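You operate a simulated robot arm through the tools that you are given. There is no shell and no other tool. Be economical: measure what you need, move in short steps, check, and stop when the job is done.

The job below is to be done with a simulated two-armed robot. You get a single attempt, and the scene is never put back.

TASK
Pick up the white bell with one hand, pass it to the other hand and put it on the dining table. Set down upright: white bell.

It is judged by the outcome, as a careful person would: the job done as asked, and still so three seconds after it is handed in. It fails if anything else is knocked over, pushed out of place, dropped, spilled or broken.

THE ROBOT
Two 7-joint arms with two-finger parallel grippers on one trunk, on a base that drives. Base frame: it is fixed to the floor where the robot stands at the start and does not move with it; the origin is under the middle of the robot, x ahead of it, y to its left, z up. Readings come in m, rad, newtons and seconds.
The left shoulder is at the start at [0.07, 0.188, 1.385], the right one opposite. With the tool pointing down near the work surface each hand reaches from about 0.1 to 0.66 m from the robot's upright axis, wherever it stands, measured 20 degrees to its own side. Places, roughly: dining table [-1.1, 2, 0.8]. Payload 3.91 kg a hand.
Tool frame (each hand has its own): the origin (TCP) lies between the finger pads and is the grasp point; the fingertips stand 0.03 m ahead of it; z points along the fingers, y is the line along which they close. Largest opening 0.11 m; finger width 0.02, thickness 0.01; the body of the gripper, 0.048 by 0.112 m, starts 0.055 m behind the TCP.
Orientation is that of the tool frame in the base frame, as [roll, pitch, yaw] about the fixed x, y, z axes, in that order (R = Rz(yaw) Ry(pitch) Rx(roll)). With the fingers straight down and closing along the base's y, the tool's x points along the base's -x, its y along +y and its z along -z.

THE INTERFACE
- The arms move only by the tool play_rows. It takes "left_rows", "right_rows" or both (then of equal length, played together; a hand with none holds still); each is a list of rows, each a list of 7 numbers: the turn, a rotation vector about the tool's x, y, z in rad, then the shift along the tool's x, y, z in m, then the opening, from 0 (shut) to 1 (fully open). In form: [[rx, ry, rz, x, y, z, fingers], ...]. A call has 1 to 20 rows; each row shifts and turns the commanded pose from where the row before left it, along the tool's axes as they then stand. Rows are played at 5 a second. More than 0.05 m and 0.15 rad between two rows, or a gripper value outside its range, and nothing of the call is played. Where a pose cannot be reached the arm comes as near as it can. A force on the tool above 40 N (or 10 N above the force at the start of the call, whichever is more), or a blocked arm, ends the call early, and 0.2 s more pass. The fingers move at their own pace (about 0.072 m/s each) and stop on an object; they squeeze with about 23 N. The grip force told is the motor's: it shows also when the fingers shut on nothing. Time passes only in rows, and 0.2 s behind the last, so rows that do not move let the fingers close. It gives the time, the measured TCP pose, the force on the tool (base axes), the opening and the grip force at its end, in the units of the frame above (readings bear some noise), with the torque about the TCP (base axes, N m) and any sound that the robot's microphone picked up.
- Cameras (640 x 400 px; columns grow to the right, rows downward): "scene" is now at [0.1152, -0.035, 1.587]; the picture's right is [-0.46, -0.89, -0.00], its down [-0.70, 0.37, -0.61] and it looks along [0.54, -0.28, -0.79] (base axes); focal length 268 px, centre (320, 200). "left" rides on the left gripper at [0.072, -0.017, -0.103] in its tool frame; the picture's right is [0.23, 0.97, 0.00], its down [-0.76, 0.18, -0.62] and it looks along [-0.61, 0.14, 0.78] (tool axes); focal length 222 px, centre (320, 200). "right" rides on the right gripper at [0.072, 0.017, -0.103] in its tool frame; the picture's right is [-0.23, 0.97, 0.00], its down [-0.76, -0.18, -0.62] and it looks along [-0.61, -0.14, 0.78] (tool axes); focal length 222 px, centre (320, 200). There is no depth. A picture from a camera that has moved, and an enlarged one, comes with that camera's place and axes in the base frame and with its lens.
- camera(camera): a new picture of that camera. The clock stands still meanwhile.
- raise_lower(by): slides the trunk up (or, below 0, down) by that many m; the arms and the scene camera ride with it, the base frame stays. It gives what a move gives, with no picture.
- roll_base(legs): drives the robot by 1 to 6 legs, each [ahead, turn to the left] in m and rad, along the robot's own axes; the way and the turn of a leg run together, so that a leg with both is an arc; at most 1.5 m and 3.142 rad a leg. The arms and the cameras ride along, it lands a little off, and it stops where it bumps. It gives what a move gives.
- pan_tilt(pan, tilt): turns the head with the scene camera to pan (to the left, within 1.501 rad either way) and tilt (down, from -0.506 to 1.204), counted from straight ahead of the robot. It gives what a move gives.
- enlarge(camera, box): a new picture of the part [left, top, right, bottom] of that camera's present view, enlarged. The clock stands still meanwhile.
- sign_off(): hands the job in; it is judged then, once.

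Go step by step. Nothing tells you exact positions but the pictures and the camera data: compare them with the known pose of the tool, close in by small moves and look again before you grip or let go. The budget is 120 turns and 92 pictures, counting those below and the enlarged ones. Unless the task says otherwise, let go and move clear before handing in, and close with one line.

The tools are called as a command line: name --argument value ..., lists and objects as JSON in quotes. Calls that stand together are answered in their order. play_rows: Moves the arms, as the interface text tells. Its arguments: {"type":"object","properties":{"left_rows":{"type":"array","items":{"type":"array","items":{"type":"number"}}},"right_rows":{"type":"array","items":{"type":"array","items":{"type":"number"}}}},"required":[]} The other tools are called the same way: raise_lower (by) slides the trunk up or down; roll_base (legs) drives the base; pan_tilt (pan, tilt) turns the head that bears the scene camera; camera (camera) takes a picture; enlarge (camera, box) takes an enlarged picture of a part of a camera's view; sign_off () hands the job in.

At the start:

```text
time: 0.0
left_eef_pos: [0.5236, 0.0563, 0.9743]
left_ee_rot: [3.141, -0.001, -3.14]
left_wrist_force: [-0.3, 0.2, -0.6]
left_wrist_torque: [0.0, 0.0, 0.03]
left_gripper_width: 0.1099
left_gripper_force: 0.0
right_eef_pos: [0.5029, -0.3681, 0.949]
right_ee_rot: [3.14, 0.0, 3.141]
right_wrist_force: [0.6, -0.1, 0.2]
right_wrist_torque: [-0.04, 0.0, -0.04]
right_gripper_width: 0.1099
right_gripper_force: 0.1
trunk travel left (down, up): [-0.895, 0.045]
robot x, y, heading: [-0.0008, 0.0037, 0.0]
head pan, tilt: [-0.483, 0.911]
```

scene: 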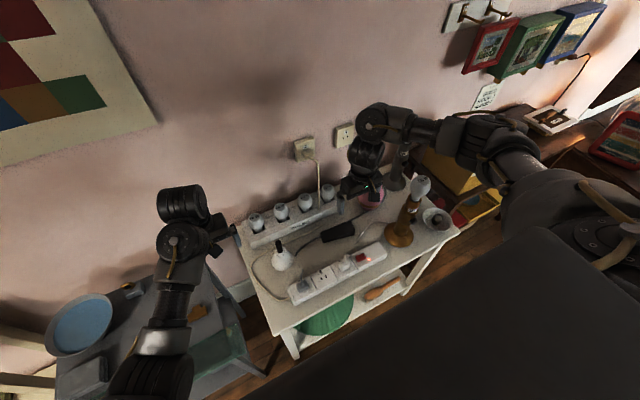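
right: 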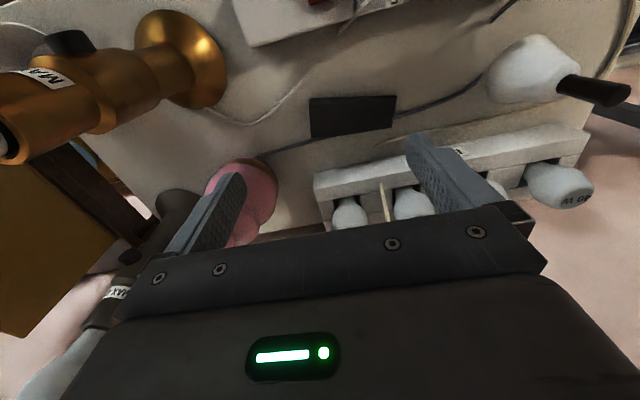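
left: 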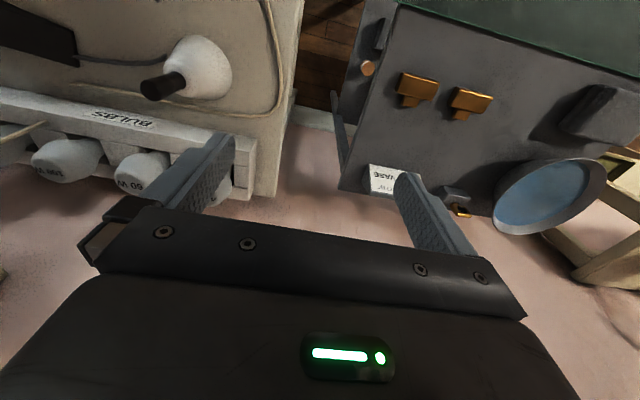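

The white bell with a black handle seems to stand near (0.52, -0.10) on the small table. I'll look closer from the views.

enlarge --camera "scene" --box '[220, 180, 380, 280]'

enlarge --camera "left" --box '[80, 0, 320, 150]'

```text
4.00 times, centred on (300, 230) of scene
camera zoom: at [0.1152, -0.035, 1.587], right [-0.46, -0.89, 0.0], down [-0.7, 0.37, -0.61], along [0.54, -0.28, -0.79], focal length 1073 px, centre (400, 80)
```

zoom: 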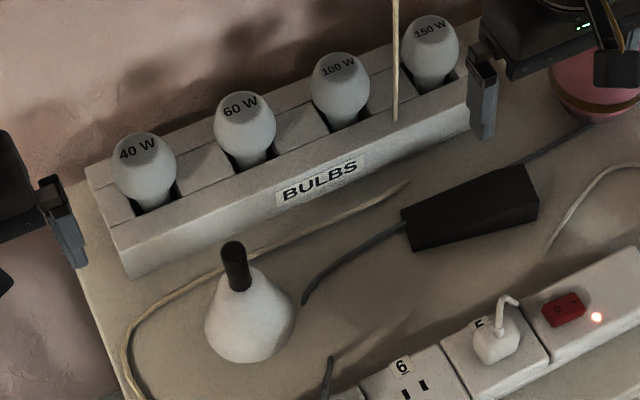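

```text
2.67 times, centred on (200, 75) of left
camera zoom: at [0.4523, 0.0396, 1.0786], right [-0.23, 0.97, 0.0], down [0.76, 0.18, 0.62], along [0.61, 0.14, -0.78], focal length 592 px, centre (640, 533)
```

zoom: 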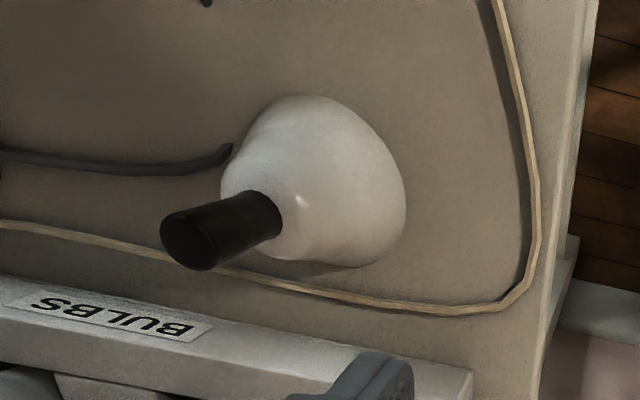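

The bell's axis comes out near (0.536, -0.107), handle top z≈0.845, handle about 5 cm long. I'll move the right hand above it and shift the left hand out of the way.

play_rows --right_rows '[[0, 0, 0, -0.0055, 0.0435, 0, 1], [0, 0, 0, -0.0055, 0.0435, 0, 1], [0, 0, 0, -0.0055, 0.0435, 0, 1], [0, 0, 0, -0.0055, 0.0435, 0, 1], [0, 0, 0, -0.0055, 0.0435, 0, 1], [0, 0, 0, -0.0055, 0.0435, 0, 1], [0, 0, 0, 0, 0, 0, 0.6]]' --left_rows '[[0, 0, 0, 0, 0.03, -0.01, 1], [0, 0, 0, 0, 0.03, -0.01, 1], [0, 0, 0, 0, 0.03, -0.01, 1], [0, 0, 0, 0, 0.03, -0.01, 1], [0, 0, 0, 0, 0.03, -0.01, 1], [0, 0, 0, 0, 0.03, -0.01, 1], [0, 0, 0, 0, 0, 0, 1]]'

camera --camera "right"

enlarge --camera "scene" --box '[220, 180, 380, 280]'

```text
time: 0.7
left_eef_pos: [0.5166, 0.1121, 0.9618]
left_ee_rot: [-3.139, 0.004, -3.13]
left_wrist_force: [1.1, -9.7, -1.1]
left_wrist_torque: [1.3, 0.07, 0.83]
left_gripper_width: 0.1101
left_gripper_force: 0.1
left hand out of reach, approached as far as the arm can: row 1, 2, 3
right_eef_pos: [0.5151, -0.2791, 0.9482]
right_ee_rot: [-3.138, 0.0, 3.141]
right_wrist_force: [0.6, 0.3, 0.1]
right_wrist_torque: [0.02, -0.01, 0.0]
right_gripper_width: 0.11
right_gripper_force: 0.1
trunk travel left (down, up): [-0.895, 0.045]
robot x, y, heading: [-0.0022, 0.0028, 0.001]
head pan, tilt: [-0.483, 0.911]
stopped in row 3 (left hand): the force on the tool passed its limit (the readings are from after the stop); the commanded pose is now the measured one
```

```text
86 pictures are left
camera right: at [0.4437, -0.263, 1.0518], right [0.23, 0.97, 0.0], down [0.76, -0.18, 0.62], along [0.61, -0.14, -0.78], focal length 222 px, centre (320, 200)
```

right: 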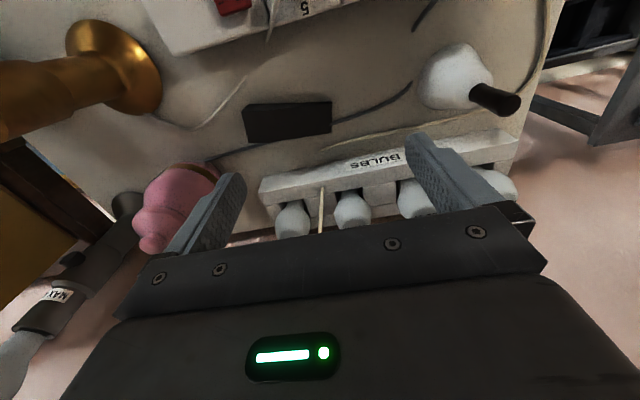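

```text
4.00 times, centred on (300, 230) of scene
camera zoom: at [0.116, -0.032, 1.5871], right [-0.46, -0.89, 0.0], down [-0.7, 0.36, -0.61], along [0.54, -0.29, -0.79], focal length 1073 px, centre (400, 80)
```

zoom: 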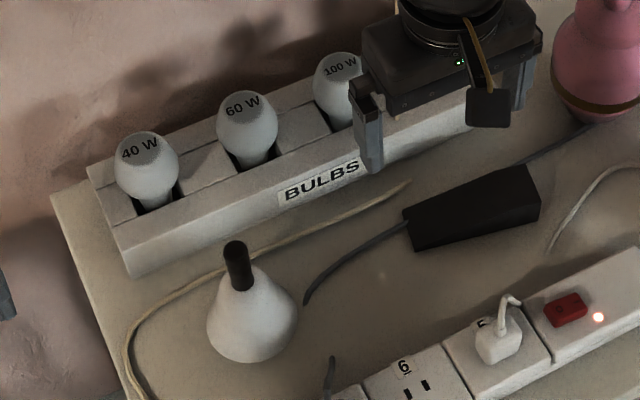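

The left hand met something or its limit after a few centimetres. I'll look before moving further.

camera --camera "scene"

camera --camera "left"

```text
84 pictures are left
camera scene: at [0.116, -0.032, 1.5871], right [-0.46, -0.89, 0.0], down [-0.7, 0.36, -0.61], along [0.54, -0.29, -0.79], focal length 268 px, centre (320, 200)
```

scene: 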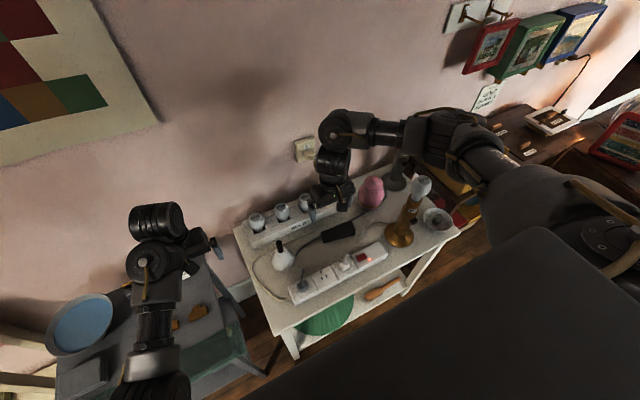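

```text
83 pictures are left
camera left: at [0.4442, 0.0951, 1.0664], right [-0.24, 0.97, 0.0], down [0.76, 0.19, 0.63], along [0.61, 0.15, -0.78], focal length 222 px, centre (320, 200)
```

left: 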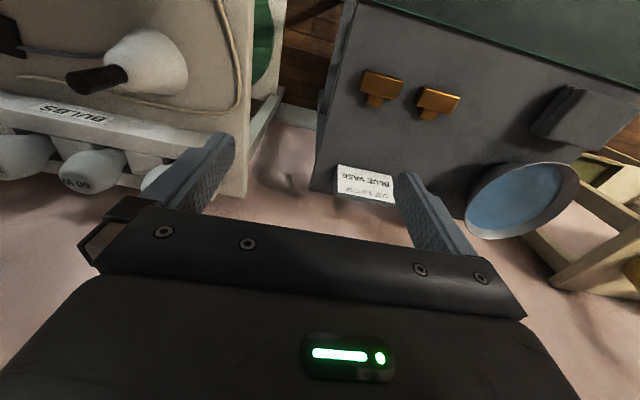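

The left hand looks free; it seems just to be at its reach, and it's clear enough where it is. Continuing with the right hand alone to above the bell.

play_rows --right_rows '[[0, 0, 0, -0.0052, 0.043, 0, 0.6], [0, 0, 0, -0.0052, 0.043, 0, 0.6], [0, 0, 0, -0.0052, 0.043, 0, 0.6], [0, 0, 0, -0.0052, 0.043, 0, 0.6], [0, 0, 0, 0, 0, 0, 0.6]]'

camera --camera "right"

enlarge --camera "scene" --box '[200, 170, 360, 270]'

```text
time: 1.9
left_eef_pos: [0.5159, 0.1103, 0.9625]
left_ee_rot: [-3.139, 0.006, -3.131]
left_wrist_force: [0.7, -18.4, -10.6]
left_wrist_torque: [2.32, -0.76, 1.47]
left_gripper_width: 0.11
left_gripper_force: 0.1
right_eef_pos: [0.5361, -0.1092, 0.9494]
right_ee_rot: [3.141, 0.003, -3.141]
right_wrist_force: [0.0, -0.1, 0.0]
right_wrist_torque: [-0.03, -0.01, 0.02]
right_gripper_width: 0.066
right_gripper_force: 0.1
trunk travel left (down, up): [-0.895, 0.045]
robot x, y, heading: [-0.0025, 0.0016, -0.0]
head pan, tilt: [-0.483, 0.911]
```

```text
82 pictures are left
camera right: at [0.4638, -0.0926, 1.0519], right [0.23, 0.97, 0.0], down [0.76, -0.18, 0.62], along [0.61, -0.14, -0.78], focal length 222 px, centre (320, 200)
```

right: 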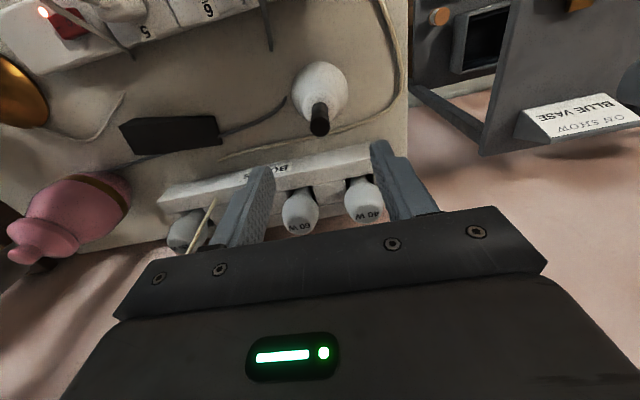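

```text
4.00 times, centred on (280, 220) of scene
camera zoom: at [0.1149, -0.0361, 1.587], right [-0.46, -0.89, 0.0], down [-0.7, 0.37, -0.61], along [0.54, -0.28, -0.79], focal length 1073 px, centre (480, 120)
```

zoom: 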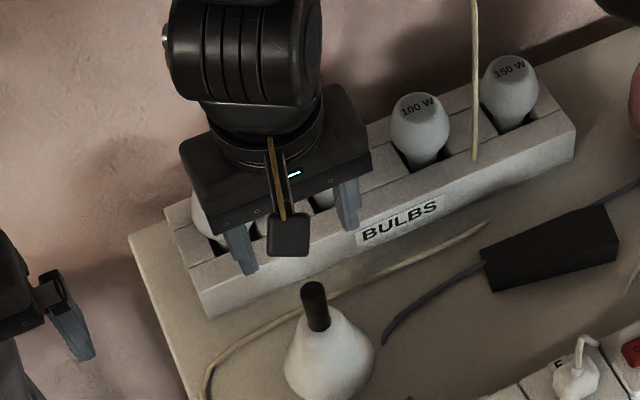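

The left tool feels about 18 N in -y, so it's pressing on something. I'll look at that area before relieving it.

enlarge --camera "scene" --box '[20, 160, 260, 400]'

enlarge --camera "left" --box '[300, 60, 640, 300]'

```text
1.67 times, centred on (140, 280) of scene
camera zoom: at [0.1149, -0.0361, 1.587], right [-0.46, -0.89, 0.0], down [-0.7, 0.37, -0.61], along [0.54, -0.28, -0.79], focal length 447 px, centre (620, 67)
```

zoom: 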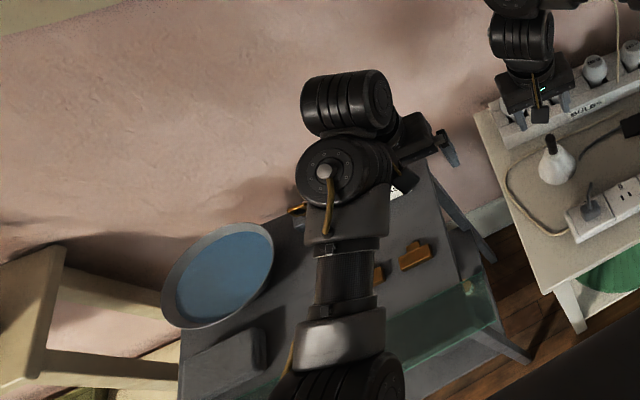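

```text
1.67 times, centred on (470, 180) of left
camera zoom: at [0.4433, 0.0928, 1.0669], right [-0.24, 0.97, 0.0], down [0.76, 0.19, 0.63], along [0.61, 0.15, -0.78], focal length 370 px, centre (70, 233)
```

zoom: 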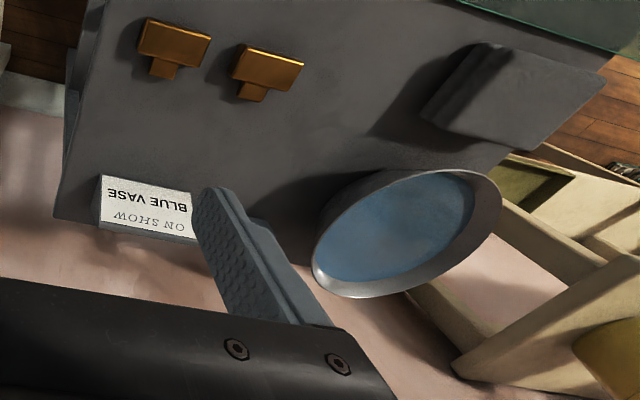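

The torque arm puts the contact at the left wrist camera bracket, so it's touching its own forearm; I'll back it off. The right hand is well centred over the handle, so I'll lower it until the fingertips overlap the upper half.

play_rows --left_rows '[[0, 0, 0, -0.004, -0.02, -0.006, 1], [0, 0, 0, -0.004, -0.02, -0.006, 1], [0, 0, 0, 0, 0, 0, 1], [0, 0, 0, 0, 0, 0, 1]]' --right_rows '[[0, 0, 0, -0.002, 0, 0.032, 0.6], [0, 0, 0, 0, 0, 0.032, 0.6], [0, 0, 0, 0, 0, 0.032, 0.6], [0, 0, 0, 0, 0, 0, 0.6]]'

enlarge --camera "right" --box '[200, 50, 440, 230]'

enlarge --camera "scene" --box '[220, 190, 340, 290]'

```text
time: 2.9
left_eef_pos: [0.5252, 0.0716, 0.975]
left_ee_rot: [-3.14, 0.005, -3.132]
left_wrist_force: [-0.3, -0.4, 0.0]
left_wrist_torque: [0.01, -0.01, -0.03]
left_gripper_width: 0.11
left_gripper_force: 0.0
right_eef_pos: [0.5381, -0.1064, 0.8543]
right_ee_rot: [3.141, 0.001, -3.14]
right_wrist_force: [0.3, -0.1, -0.5]
right_wrist_torque: [0.0, -0.02, 0.02]
right_gripper_width: 0.0658
right_gripper_force: 0.2
trunk travel left (down, up): [-0.895, 0.045]
robot x, y, heading: [-0.0018, -0.0019, -0.003]
head pan, tilt: [-0.483, 0.911]
```

```text
2.22 times, centred on (320, 140) of right
camera zoom: at [0.4668, -0.0913, 0.9562], right [0.23, 0.97, 0.0], down [0.76, -0.18, 0.62], along [0.61, -0.14, -0.78], focal length 494 px, centre (320, 333)
```

zoom: 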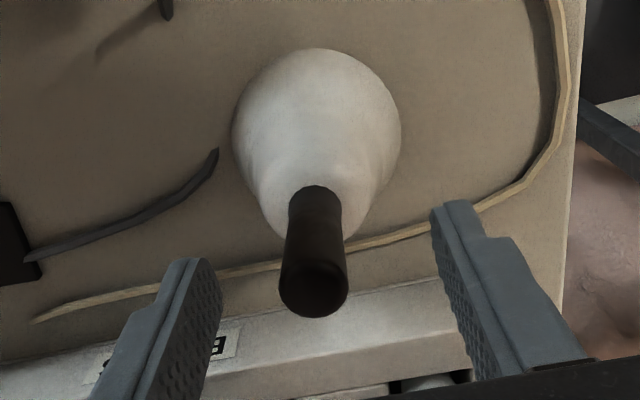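

```text
4.00 times, centred on (280, 240) of scene
camera zoom: at [0.1153, -0.0342, 1.587], right [-0.46, -0.89, 0.0], down [-0.7, 0.37, -0.61], along [0.54, -0.28, -0.79], focal length 1073 px, centre (480, 40)
```

zoom: 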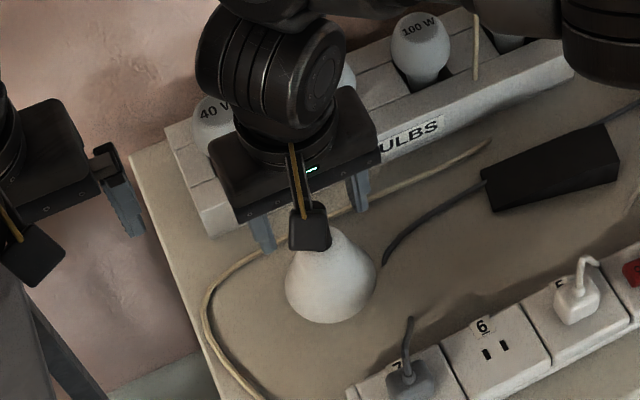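

Fingers straddle the handle with about 22 mm overlap; bell is about 3 mm to -y. I'll correct, rise 3 mm to leave room for the other hand, and close.

play_rows --right_rows '[[0, 0, 0, -0.001, -0.003, -0.003, 0.6], [0, 0, 0, 0, 0, 0, 0.3], [0, 0, 0, 0, 0, 0, 0], [0, 0, 0, 0, 0, 0, 0], [0, 0, 0, 0, 0, 0, 0], [0, 0, 0, 0, 0, 0, 0]]'

enlarge --camera "right" --box '[200, 50, 440, 230]'

```text
time: 4.2
left_eef_pos: [0.5251, 0.0715, 0.9758]
left_ee_rot: [-3.139, 0.006, -3.128]
left_wrist_force: [0.2, 0.0, -1.1]
left_wrist_torque: [0.02, -0.01, 0.0]
left_gripper_width: 0.11
left_gripper_force: 0.1
right_eef_pos: [0.5402, -0.1107, 0.8578]
right_ee_rot: [3.138, 0.002, -3.141]
right_wrist_force: [0.0, 0.3, -0.1]
right_wrist_torque: [-0.02, -0.01, -0.02]
right_gripper_width: 0.0194
right_gripper_force: 23.2
trunk travel left (down, up): [-0.895, 0.045]
robot x, y, heading: [-0.0007, 0.0016, 0.005]
head pan, tilt: [-0.483, 0.911]
```

```text
2.22 times, centred on (320, 140) of right
camera zoom: at [0.468, -0.0951, 0.9591], right [0.23, 0.97, 0.0], down [0.76, -0.18, 0.62], along [0.61, -0.14, -0.78], focal length 494 px, centre (320, 333)
```

zoom: 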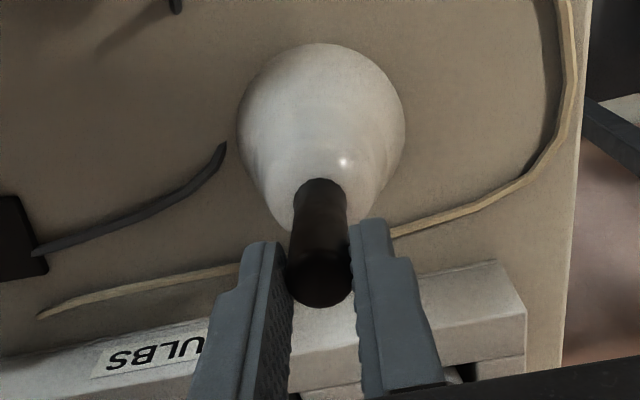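

Handle gripped (19 mm). Lifting straight up in small steps.

play_rows --right_rows '[[0, 0, 0, 0, 0, -0.01, 0], [0, 0, 0, 0, 0, -0.02, 0], [0, 0, 0, 0, 0, -0.025, 0], [0, 0, 0, 0, 0, -0.025, 0], [0, 0, 0, 0, 0, -0.025, 0], [0, 0, 0, 0, 0, -0.025, 0], [0, 0, 0, 0, 0, -0.02, 0], [0, 0, 0, 0, 0, 0, 0]]'

camera --camera "right"

camera --camera "scene"

```text
time: 6.0
left_eef_pos: [0.5233, 0.0712, 0.975]
left_ee_rot: [-3.139, 0.004, -3.131]
left_wrist_force: [0.1, 0.5, 0.0]
left_wrist_torque: [0.02, -0.01, 0.0]
left_gripper_width: 0.1099
left_gripper_force: 0.0
right_eef_pos: [0.5389, -0.1119, 1.007]
right_ee_rot: [3.141, 0.001, 3.142]
right_wrist_force: [-0.6, -1.0, -0.7]
right_wrist_torque: [0.0, 0.01, 0.0]
right_gripper_width: 0.0192
right_gripper_force: 23.1
trunk travel left (down, up): [-0.895, 0.045]
robot x, y, heading: [-0.0016, -0.0015, -0.007]
head pan, tilt: [-0.483, 0.911]
```

```text
75 pictures are left
camera right: at [0.4667, -0.0953, 1.1093], right [0.23, 0.97, 0.0], down [0.76, -0.18, 0.62], along [0.61, -0.14, -0.78], focal length 222 px, centre (320, 200)
```

right: 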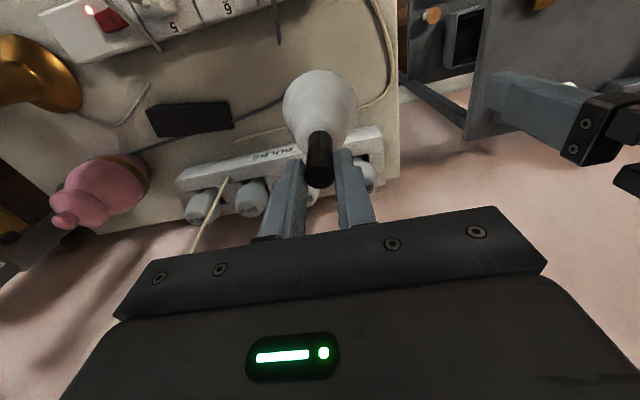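

```text
74 pictures are left
camera scene: at [0.1157, -0.035, 1.587], right [-0.46, -0.89, 0.0], down [-0.7, 0.37, -0.61], along [0.54, -0.28, -0.79], focal length 268 px, centre (320, 200)
```

scene: 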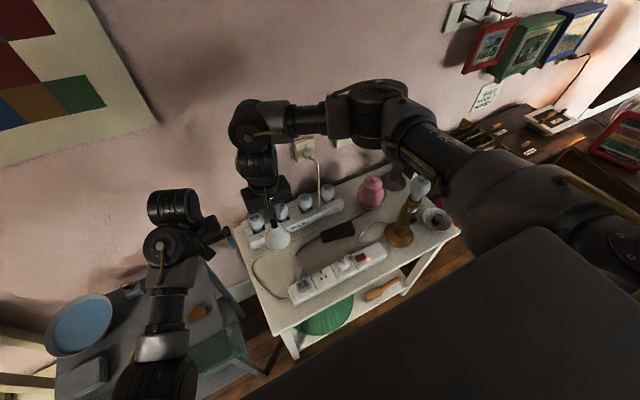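

Bell is held well. Now I'll survey the room with the head for driving room and the dining table.

pan_tilt --pan 1.5 --tilt 0.5

camera --camera "scene"

pan_tilt --pan 0.75 --tilt 0.8

camera --camera "scene"

pan_tilt --pan -1.5 --tilt 0.6

camera --camera "scene"

```text
time: 8.0
left_eef_pos: [0.5237, 0.0712, 0.975]
left_ee_rot: [-3.14, 0.006, -3.131]
left_wrist_force: [0.3, 0.5, 0.1]
left_wrist_torque: [0.01, -0.01, 0.01]
left_gripper_width: 0.1101
left_gripper_force: 0.0
right_eef_pos: [0.5389, -0.1114, 1.0076]
right_ee_rot: [3.14, 0.002, -3.141]
right_wrist_force: [-0.6, 0.6, -1.6]
right_wrist_torque: [0.04, 0.03, -0.01]
right_gripper_width: 0.0193
right_gripper_force: 23.3
trunk travel left (down, up): [-0.895, 0.045]
robot x, y, heading: [0.0006, 0.0022, 0.002]
head pan, tilt: [1.499, 0.499]
```

```text
73 pictures are left
camera scene: at [0.0557, 0.0907, 1.6216], right [1.0, -0.07, 0.0], down [-0.03, -0.48, -0.88], along [0.06, 0.88, -0.48], focal length 268 px, centre (320, 200)
```

scene: 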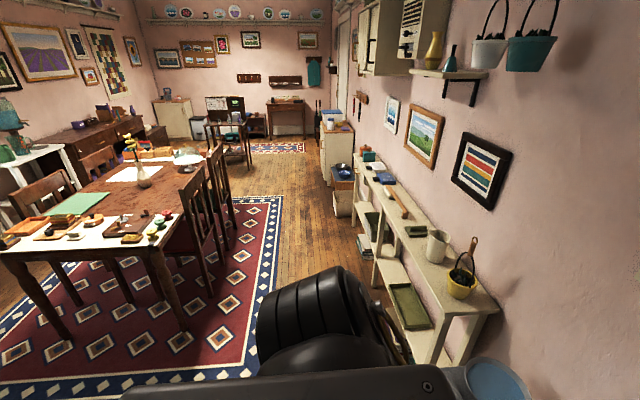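

```text
time: 9.1
left_eef_pos: [0.5248, 0.0707, 0.9753]
left_ee_rot: [-3.139, 0.007, -3.132]
left_wrist_force: [-0.3, -0.2, -0.2]
left_wrist_torque: [0.01, 0.01, 0.01]
left_gripper_width: 0.1102
left_gripper_force: 0.0
right_eef_pos: [0.5393, -0.1113, 1.0065]
right_ee_rot: [3.14, -0.002, 3.141]
right_wrist_force: [0.1, -0.2, -1.2]
right_wrist_torque: [0.01, 0.03, 0.01]
right_gripper_width: 0.0192
right_gripper_force: 22.8
trunk travel left (down, up): [-0.895, 0.045]
robot x, y, heading: [-0.0016, 0.0052, 0.003]
head pan, tilt: [0.75, 0.799]
```

```text
72 pictures are left
camera scene: at [0.108, 0.0551, 1.5957], right [0.68, -0.73, 0.0], down [-0.52, -0.49, -0.7], along [0.51, 0.48, -0.72], focal length 268 px, centre (320, 200)
```

scene: 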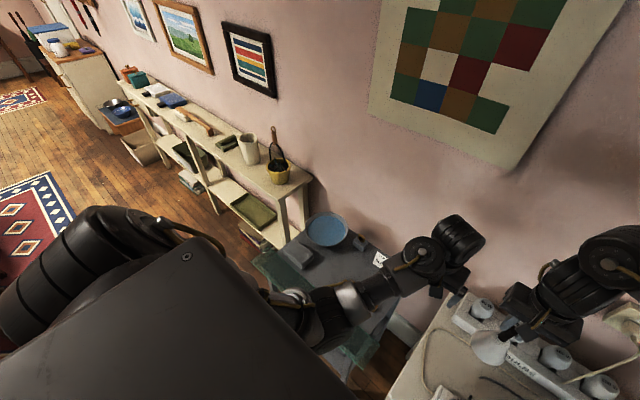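

```text
time: 11.2
left_eef_pos: [0.5253, 0.0724, 0.9748]
left_ee_rot: [-3.139, 0.005, -3.131]
left_wrist_force: [-0.4, -0.5, 0.0]
left_wrist_torque: [-0.01, -0.02, -0.03]
left_gripper_width: 0.1099
left_gripper_force: 0.1
right_eef_pos: [0.5391, -0.1105, 1.0072]
right_ee_rot: [3.139, 0.002, -3.14]
right_wrist_force: [0.9, -0.1, -2.1]
right_wrist_torque: [-0.01, -0.02, -0.01]
right_gripper_width: 0.0191
right_gripper_force: 23.3
trunk travel left (down, up): [-0.895, 0.045]
robot x, y, heading: [0.001, 0.0002, -0.003]
head pan, tilt: [-1.499, 0.6]
```

```text
71 pictures are left
camera scene: at [0.0554, -0.0882, 1.6125], right [-1.0, -0.07, 0.0], down [-0.04, 0.56, -0.82], along [0.06, -0.82, -0.57], focal length 268 px, centre (320, 200)
```

scene: 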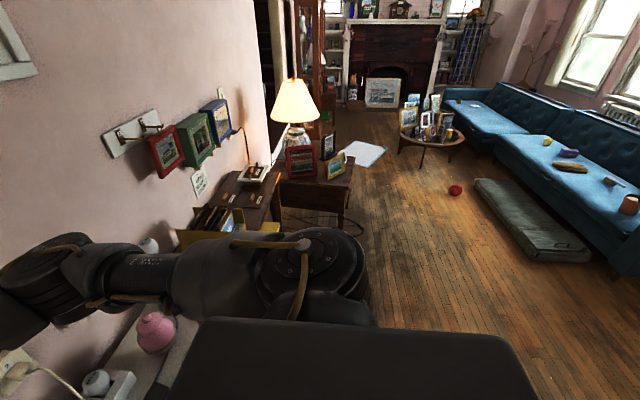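

The dining table's near end lies at about y≈1.2, x from -1.4 to -0.67, with clutter on it. I'll back off a little, turn left into the open floor, and look again.

roll_base --legs '[[-0.3, 0], [0, 1.57]]'

pan_tilt --pan 0.5 --tilt 0.5

camera --camera "scene"

camera --camera "right"

```text
time: 17.1
left_eef_pos: [-0.3756, 0.5248, 0.9757]
left_ee_rot: [-3.14, 0.005, -1.557]
left_wrist_force: [-0.2, -0.6, -0.1]
left_wrist_torque: [0.03, -0.02, 0.0]
left_gripper_width: 0.1102
left_gripper_force: 0.0
right_eef_pos: [-0.1937, 0.5396, 1.0077]
right_ee_rot: [3.141, 0.001, -1.568]
right_wrist_force: [0.2, 0.3, -2.2]
right_wrist_torque: [-0.02, 0.0, 0.02]
right_gripper_width: 0.0194
right_gripper_force: 23.3
trunk travel left (down, up): [-0.895, 0.045]
robot x, y, heading: [-0.3034, -0.0008, 1.574]
head pan, tilt: [-1.499, 0.6]
```

```text
time: 19.0
left_eef_pos: [-0.3751, 0.5241, 0.9752]
left_ee_rot: [-3.141, 0.007, -1.558]
left_wrist_force: [0.0, 0.5, -0.2]
left_wrist_torque: [-0.01, 0.0, 0.02]
left_gripper_width: 0.1098
left_gripper_force: 0.0
right_eef_pos: [-0.1922, 0.5384, 1.0063]
right_ee_rot: [3.139, -0.001, -1.567]
right_wrist_force: [-0.4, -0.4, -2.1]
right_wrist_torque: [0.01, -0.05, 0.02]
right_gripper_width: 0.0193
right_gripper_force: 22.4
trunk travel left (down, up): [-0.895, 0.045]
robot x, y, heading: [-0.3037, 0.0006, 1.573]
head pan, tilt: [0.499, 0.499]
```

```text
70 pictures are left
camera scene: at [-0.3476, 0.1303, 1.6216], right [0.88, 0.48, 0.0], down [0.23, -0.42, -0.88], along [-0.42, 0.77, -0.48], focal length 268 px, centre (320, 200)
```

scene: 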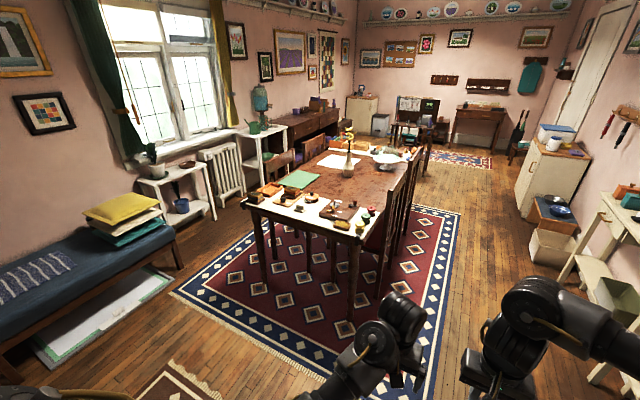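

```text
69 pictures are left
camera right: at [-0.2096, 0.4653, 1.1091], right [-0.97, 0.22, 0.0], down [0.18, 0.76, 0.62], along [0.14, 0.61, -0.78], focal length 222 px, centre (320, 200)
```

right: 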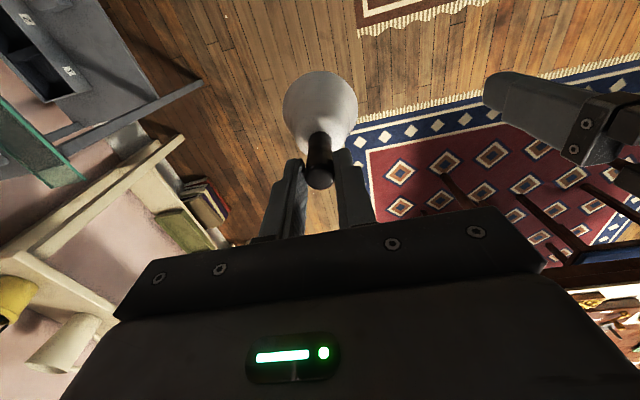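

There's open floor here and a clear view of the table. Zooming in on the table top to find a free spot.

enlarge --camera "scene" --box '[230, 120, 430, 245]'

```text
3.20 times, centred on (330, 182) of scene
camera zoom: at [-0.3476, 0.1303, 1.6216], right [0.88, 0.48, 0.0], down [0.23, -0.42, -0.88], along [-0.42, 0.77, -0.48], focal length 858 px, centre (288, 256)
```

zoom: 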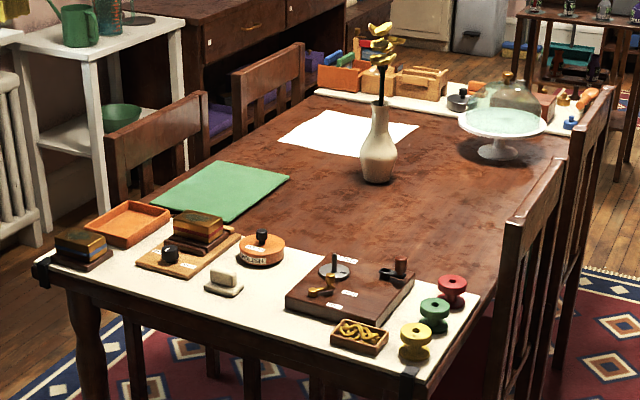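

There's a free patch of bare wood in front of the vase, around (-1.1, 1.6). I'll have the left hand take the lower handle with a near-level forward grip (about 20° down), so I raise and advance the right hand while tilting the left.

play_rows --right_rows '[[0, 0, 0, -0.0067, 0, -0.0067, 0], [0, 0, 0, -0.0067, 0, -0.0067, 0], [0, 0, 0, -0.0067, 0, -0.0067, 0], [0, 0, 0, -0.0067, 0, -0.0067, 0], [0, 0, 0, -0.0067, 0, -0.0067, 0], [0, 0, 0, -0.0067, 0, -0.0067, 0], [0, 0, 0, -0.0067, 0, -0.0067, 0], [0, 0, 0, -0.0067, 0, -0.0067, 0], [0, 0, 0, -0.0067, 0, -0.0067, 0], [0, 0, 0, 0, 0, 0, 0]]' --left_rows '[[0, -0.136, 0, 0, 0, 0, 1], [0, -0.136, 0, 0, 0, 0, 1], [0, -0.136, 0, 0, 0, 0, 1], [0, -0.136, 0, 0, 0, 0, 1], [0, -0.136, 0, 0, 0, 0, 1], [0, -0.136, 0, 0, 0, 0, 1], [0, -0.136, 0, 0, 0, 0, 1], [0, -0.136, 0, 0, 0, 0, 1], [0, -0.136, 0, 0, 0, 0, 1], [0, 0, 0, 0, 0, 0, 1]]'

pan_tilt --pan 0.0 --tilt 0.8

camera --camera "scene"

camera --camera "left"

```text
time: 21.2
left_eef_pos: [-0.3766, 0.5248, 0.9757]
left_ee_rot: [-3.137, 1.23, -1.551]
left_wrist_force: [0.0, 0.5, -0.1]
left_wrist_torque: [-0.03, 0.02, -0.06]
left_gripper_width: 0.1101
left_gripper_force: 0.1
right_eef_pos: [-0.1957, 0.6001, 1.0662]
right_ee_rot: [-3.14, -0.002, -1.567]
right_wrist_force: [0.2, 0.8, -2.2]
right_wrist_torque: [0.02, 0.01, 0.0]
right_gripper_width: 0.0194
right_gripper_force: 22.8
trunk travel left (down, up): [-0.895, 0.045]
robot x, y, heading: [-0.3041, 0.0016, 1.573]
head pan, tilt: [0.499, 0.499]
```

```text
time: 22.1
left_eef_pos: [-0.375, 0.5247, 0.9757]
left_ee_rot: [-3.135, 1.229, -1.551]
left_wrist_force: [0.2, 0.8, -0.1]
left_wrist_torque: [0.0, 0.0, -0.01]
left_gripper_width: 0.1099
left_gripper_force: 0.1
right_eef_pos: [-0.1933, 0.6011, 1.067]
right_ee_rot: [3.14, 0.0, -1.569]
right_wrist_force: [-0.2, -1.2, -1.7]
right_wrist_torque: [-0.01, -0.01, -0.01]
right_gripper_width: 0.0196
right_gripper_force: 23.0
trunk travel left (down, up): [-0.895, 0.045]
robot x, y, heading: [-0.302, -0.0019, 1.574]
head pan, tilt: [0.0, 0.799]
```

```text
67 pictures are left
camera scene: at [-0.304, 0.1313, 1.5957], right [1.0, 0.0, 0.0], down [0.0, -0.72, -0.7], along [0.0, 0.7, -0.72], focal length 268 px, centre (320, 200)
```

scene: 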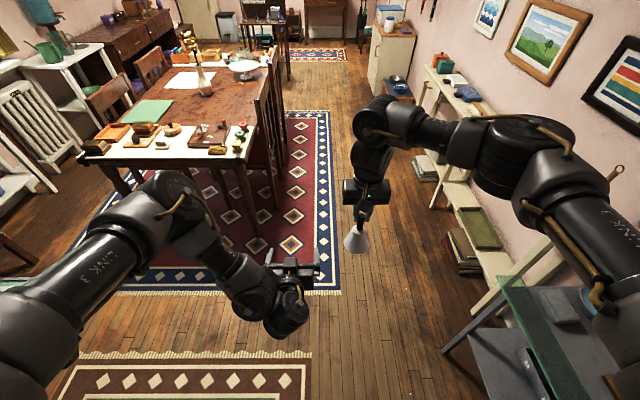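

```text
66 pictures are left
camera left: at [-0.3565, 0.4034, 0.9425], right [-0.97, -0.09, -0.22], down [-0.17, -0.33, 0.93], along [-0.16, 0.94, 0.31], focal length 222 px, centre (320, 200)
```

left: 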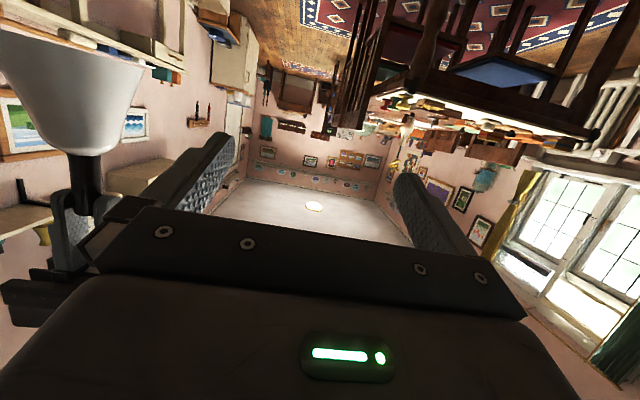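

The geometry works: exposed handle below the right fingertips spans z≈1.002–1.034. I'll bring the left hand back, up, then sideways to a standoff right behind the handle.

play_rows --left_rows '[[0, 0, 0, -0.0211, 0, -0.0173, 1], [0, 0, 0, -0.0211, 0, -0.0173, 1], [0, 0, 0, -0.0211, 0, -0.0173, 1], [0, 0, 0, 0, -0.0365, 0, 1], [0, 0, 0, 0, -0.0365, 0, 1], [0, 0, 0, 0, -0.0365, 0, 1], [0, 0, 0, 0, -0.0365, 0, 1], [0, 0, 0, 0, -0.0365, 0, 1], [0, 0, 0, 0, 0, 0, 1]]'

camera --camera "left"

camera --camera "scene"

```text
time: 24.1
left_eef_pos: [-0.193, 0.501, 1.0525]
left_ee_rot: [-3.134, 1.228, -1.551]
left_wrist_force: [0.1, 0.3, -0.3]
left_wrist_torque: [-0.03, 0.02, -0.01]
left_gripper_width: 0.1101
left_gripper_force: 0.1
right_eef_pos: [-0.1942, 0.5995, 1.067]
right_ee_rot: [-3.141, -0.002, -1.566]
right_wrist_force: [0.5, -0.5, -1.7]
right_wrist_torque: [-0.02, -0.01, 0.01]
right_gripper_width: 0.019
right_gripper_force: 23.1
trunk travel left (down, up): [-0.895, 0.045]
robot x, y, heading: [-0.3033, 0.0008, 1.574]
head pan, tilt: [0.0, 0.799]
```

```text
65 pictures are left
camera left: at [-0.1743, 0.3787, 1.0198], right [-0.97, -0.09, -0.22], down [-0.18, -0.33, 0.93], along [-0.16, 0.94, 0.31], focal length 222 px, centre (320, 200)
```

left: 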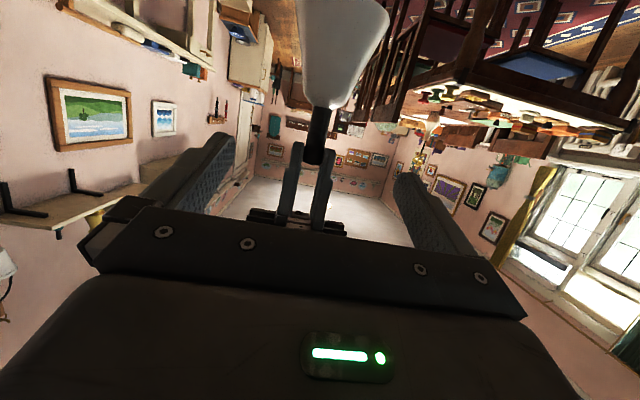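

```text
64 pictures are left
camera scene: at [-0.3053, 0.1313, 1.5956], right [1.0, 0.0, 0.0], down [0.0, -0.72, -0.7], along [0.0, 0.7, -0.72], focal length 268 px, centre (320, 200)
```

scene: 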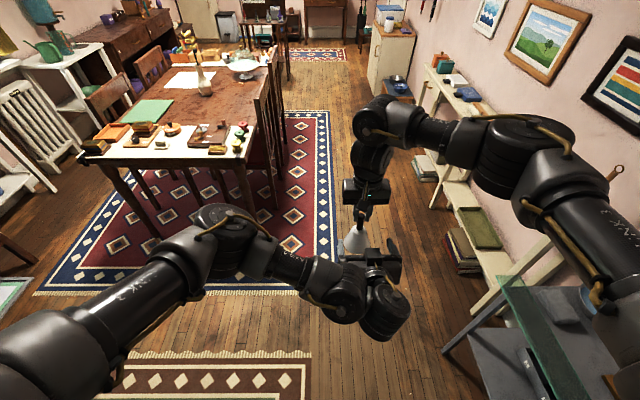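

enlarge --camera "left" --box '[220, 50, 420, 250]'

```text
2.00 times, centred on (320, 150) of left
camera zoom: at [-0.1743, 0.3787, 1.0198], right [-0.97, -0.09, -0.22], down [-0.18, -0.33, 0.93], along [-0.16, 0.94, 0.31], focal length 444 px, centre (320, 300)
```

zoom: 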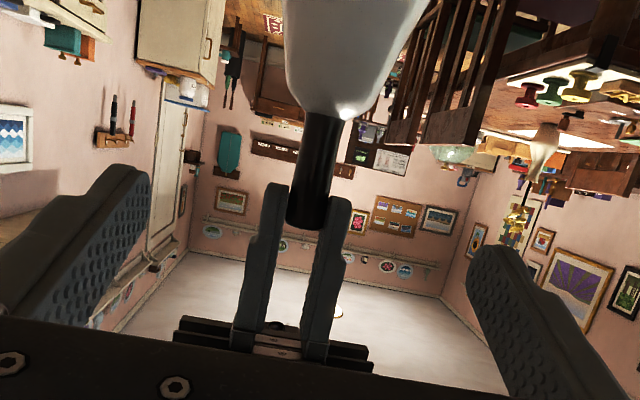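

Measurements agree (junction z≈1.002, right tips ≈1.036). Advancing 0.10 m along the left tool axis, aiming at handle centre z≈1.018.

play_rows --left_rows '[[0, 0, 0, 0, 0, 0.025, 1], [0, 0, 0, 0, 0, 0.025, 1], [0, 0, 0, 0, 0, 0.025, 1], [0, 0, 0, 0, 0, 0.025, 1], [0, 0, 0, 0, 0, 0, 0.7]]'

enlarge --camera "left" --box '[160, 0, 480, 200]'

enlarge --camera "right" --box '[200, 50, 440, 230]'

enlarge --camera "scene" --box '[300, 150, 460, 310]'

```text
time: 25.3
left_eef_pos: [-0.1942, 0.5942, 1.0183]
left_ee_rot: [-3.135, 1.229, -1.551]
left_wrist_force: [-0.1, -0.5, 0.1]
left_wrist_torque: [-0.01, -0.02, -0.02]
left_gripper_width: 0.077
left_gripper_force: 0.0
right_eef_pos: [-0.1938, 0.5997, 1.0673]
right_ee_rot: [-3.141, -0.001, -1.567]
right_wrist_force: [-0.2, 0.0, -1.7]
right_wrist_torque: [0.02, 0.03, 0.02]
right_gripper_width: 0.0193
right_gripper_force: 23.2
trunk travel left (down, up): [-0.895, 0.045]
robot x, y, heading: [-0.3045, -0.0006, 1.574]
head pan, tilt: [0.0, 0.799]
```

```text
2.00 times, centred on (320, 100) of left
camera zoom: at [-0.175, 0.4725, 0.9862], right [-0.97, -0.09, -0.22], down [-0.18, -0.33, 0.93], along [-0.16, 0.94, 0.31], focal length 444 px, centre (320, 400)
```

zoom: 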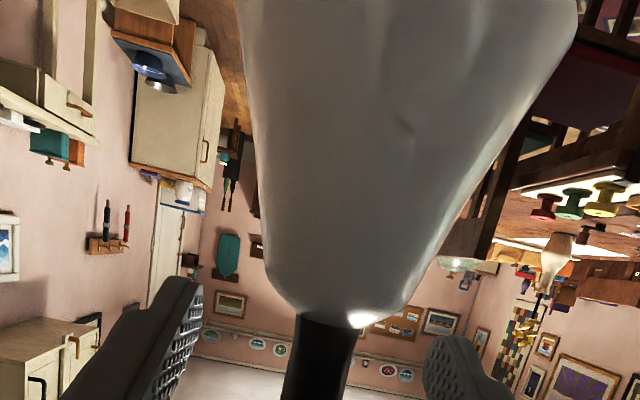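

```text
2.22 times, centred on (320, 140) of right
camera zoom: at [-0.2099, 0.5258, 1.1695], right [-0.97, 0.22, 0.0], down [0.18, 0.76, 0.62], along [0.14, 0.61, -0.78], focal length 494 px, centre (320, 333)
```

zoom: 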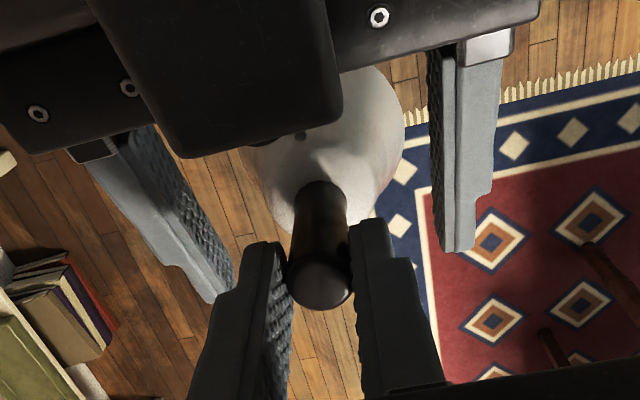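

```text
2.50 times, centred on (380, 230) of scene
camera zoom: at [-0.3043, 0.131, 1.5957], right [1.0, 0.0, 0.0], down [0.0, -0.72, -0.7], along [0.0, 0.7, -0.72], focal length 671 px, centre (170, 125)
```

zoom: 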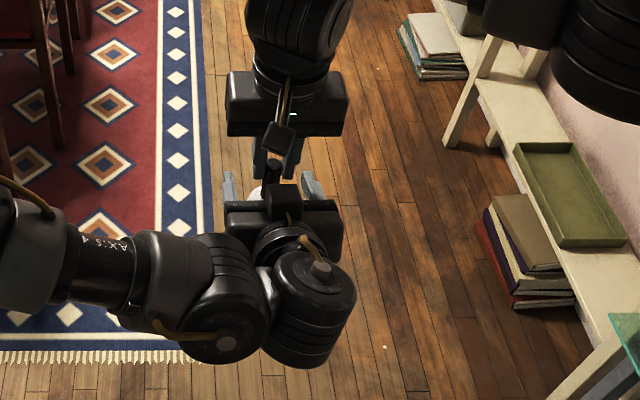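

Left fingers bracket the lower handle between the bell's shoulder and the right fingertips. Closing the left fingers.

play_rows --left_rows '[[0, 0, 0, 0, 0, 0, 0.5], [0, 0, 0, 0, 0, 0, 0.35], [0, 0, 0, 0, 0, 0, 0.2], [0, 0, 0, 0, 0, 0, 0], [0, 0, 0, 0, 0, 0, 0], [0, 0, 0, 0, 0, 0, 0]]'

enlarge --camera "right" --box '[200, 50, 440, 230]'

camera --camera "left"

```text
time: 26.7
left_eef_pos: [-0.1941, 0.5936, 1.0183]
left_ee_rot: [-3.134, 1.229, -1.55]
left_wrist_force: [2.6, 1.1, 0.3]
left_wrist_torque: [0.0, 0.07, -0.01]
left_gripper_width: 0.0197
left_gripper_force: 23.2
right_eef_pos: [-0.1946, 0.5995, 1.0663]
right_ee_rot: [3.141, -0.001, -1.567]
right_wrist_force: [-2.4, -0.8, -1.0]
right_wrist_torque: [-0.06, 0.05, 0.01]
right_gripper_width: 0.0195
right_gripper_force: 23.1
trunk travel left (down, up): [-0.895, 0.045]
robot x, y, heading: [-0.3016, 0.0038, 1.574]
head pan, tilt: [0.0, 0.799]
```

```text
2.22 times, centred on (320, 140) of right
camera zoom: at [-0.2099, 0.5259, 1.1695], right [-0.97, 0.22, 0.0], down [0.18, 0.76, 0.62], along [0.14, 0.61, -0.78], focal length 494 px, centre (320, 333)
```

zoom: 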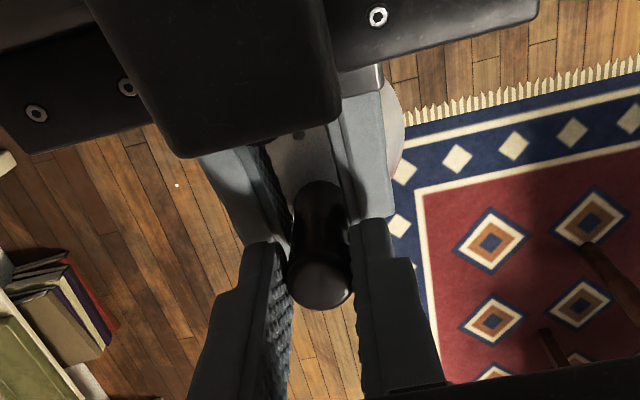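

```text
58 pictures are left
camera left: at [-0.1749, 0.4725, 0.9863], right [-0.97, -0.09, -0.22], down [-0.17, -0.33, 0.93], along [-0.16, 0.94, 0.31], focal length 222 px, centre (320, 200)
```

left: 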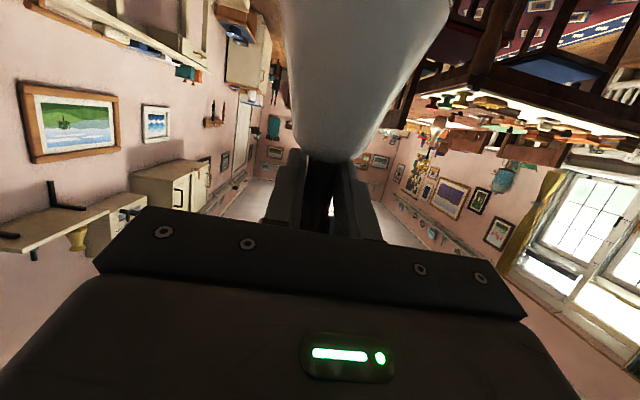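

Both hands hold the handle. Opening the right fingers and rising clear.

play_rows --right_rows '[[0, 0, 0, 0, 0, 0, 0.25], [0, 0, 0, 0, 0, 0, 0.5], [0, 0, 0, 0, 0, 0, 0.5], [0, 0, 0, 0, 0, -0.03, 0.5], [0, 0, 0, 0, 0, -0.04, 0.5], [0, 0, 0, 0, 0, -0.04, 0.5], [0, 0, 0, 0, 0, 0, 0.5]]'

camera --camera "right"

camera --camera "left"

```text
time: 28.3
left_eef_pos: [-0.1944, 0.5933, 1.019]
left_ee_rot: [-3.136, 1.227, -1.552]
left_wrist_force: [-0.3, 0.1, -0.3]
left_wrist_torque: [0.0, 0.04, -0.01]
left_gripper_width: 0.0196
left_gripper_force: 22.8
right_eef_pos: [-0.1937, 0.599, 1.1775]
right_ee_rot: [3.139, 0.0, -1.568]
right_wrist_force: [0.4, -0.3, -1.0]
right_wrist_torque: [-0.02, 0.01, -0.01]
right_gripper_width: 0.055
right_gripper_force: 0.3
trunk travel left (down, up): [-0.895, 0.045]
robot x, y, heading: [-0.3024, -0.0015, 1.575]
head pan, tilt: [0.0, 0.799]
```

```text
57 pictures are left
camera right: at [-0.2092, 0.5252, 1.2803], right [-0.97, 0.22, 0.0], down [0.18, 0.76, 0.62], along [0.14, 0.61, -0.78], focal length 222 px, centre (320, 200)
```

right: 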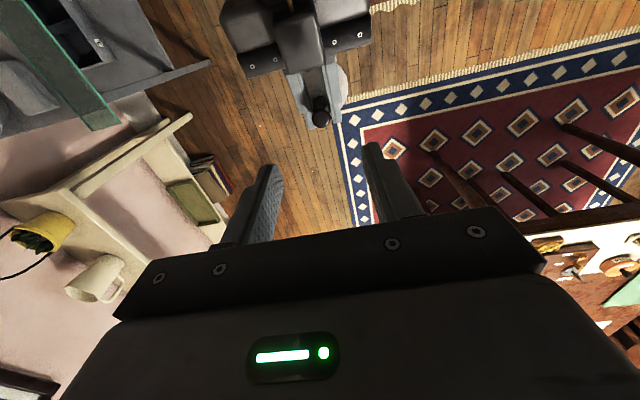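

```text
56 pictures are left
camera left: at [-0.1748, 0.4729, 0.986], right [-0.97, -0.09, -0.22], down [-0.17, -0.33, 0.93], along [-0.16, 0.94, 0.31], focal length 222 px, centre (320, 200)
```

left: 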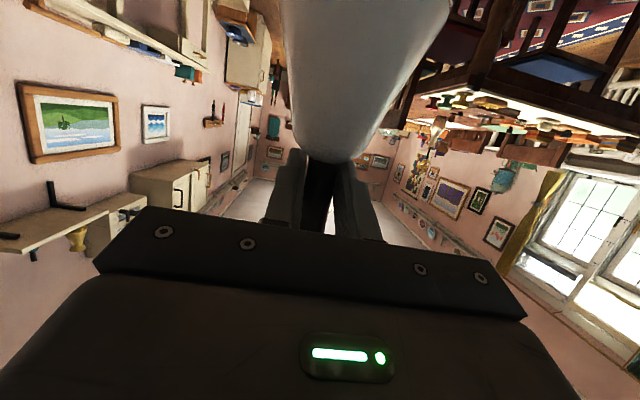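

Handover done; the left hand holds the bell alone. Moving the right hand to the right side and back, out of the way.

play_rows --right_rows '[[0, 0, 0, 0, -0.04, 0, 0.5], [0, 0, 0, 0, -0.04, 0, 0.5], [0, 0, 0, 0, -0.04, 0, 0.5], [0, 0, 0, 0, -0.04, 0, 0.5], [0, 0, 0, 0, -0.04, 0, 0.5], [0, 0, 0, 0.035, 0, 0, 0.5], [0, 0, 0, 0.035, 0, 0, 0.5], [0, 0, 0, 0.035, 0, 0, 0.5], [0, 0, 0, 0.035, 0, 0, 0.5], [0, 0, 0, 0.035, 0, 0, 0.5], [0, 0, 0, 0, 0, 0, 0.5]]'

pan_tilt --pan 0.7 --tilt 0.6

camera --camera "scene"

```text
time: 30.7
left_eef_pos: [-0.1939, 0.5938, 1.0184]
left_ee_rot: [-3.136, 1.227, -1.551]
left_wrist_force: [-0.2, 0.3, 0.6]
left_wrist_torque: [-0.03, -0.01, -0.02]
left_gripper_width: 0.0197
left_gripper_force: 23.0
right_eef_pos: [0.0072, 0.4246, 1.1762]
right_ee_rot: [3.14, -0.001, -1.568]
right_wrist_force: [-0.5, 0.0, 0.2]
right_wrist_torque: [0.03, 0.02, 0.01]
right_gripper_width: 0.0547
right_gripper_force: 0.0
trunk travel left (down, up): [-0.895, 0.045]
robot x, y, heading: [-0.3009, -0.004, 1.578]
head pan, tilt: [0.0, 0.799]
```

```text
time: 31.8
left_eef_pos: [-0.1941, 0.5936, 1.0186]
left_ee_rot: [-3.136, 1.229, -1.553]
left_wrist_force: [-0.7, -0.7, -0.2]
left_wrist_torque: [-0.01, -0.02, -0.04]
left_gripper_width: 0.0197
left_gripper_force: 23.2
right_eef_pos: [0.0088, 0.4233, 1.1759]
right_ee_rot: [-3.141, 0.001, -1.569]
right_wrist_force: [0.1, -0.5, -0.3]
right_wrist_torque: [0.01, 0.0, -0.02]
right_gripper_width: 0.0549
right_gripper_force: 0.0
trunk travel left (down, up): [-0.895, 0.045]
robot x, y, heading: [-0.3042, 0.0006, 1.572]
head pan, tilt: [0.7, 0.6]
```

```text
55 pictures are left
camera scene: at [-0.3605, 0.1179, 1.6125], right [0.76, 0.65, 0.0], down [0.36, -0.43, -0.82], along [-0.53, 0.63, -0.57], focal length 268 px, centre (320, 200)
```

scene: 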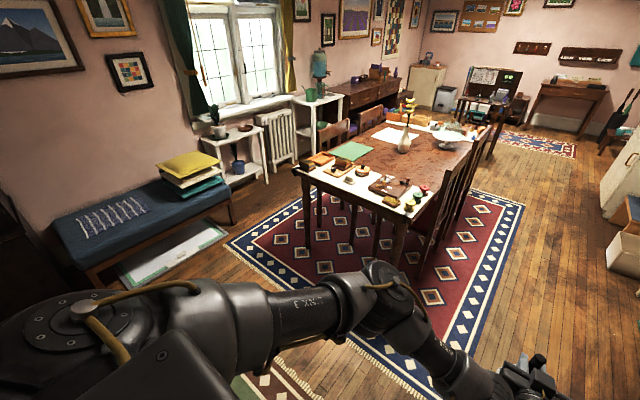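

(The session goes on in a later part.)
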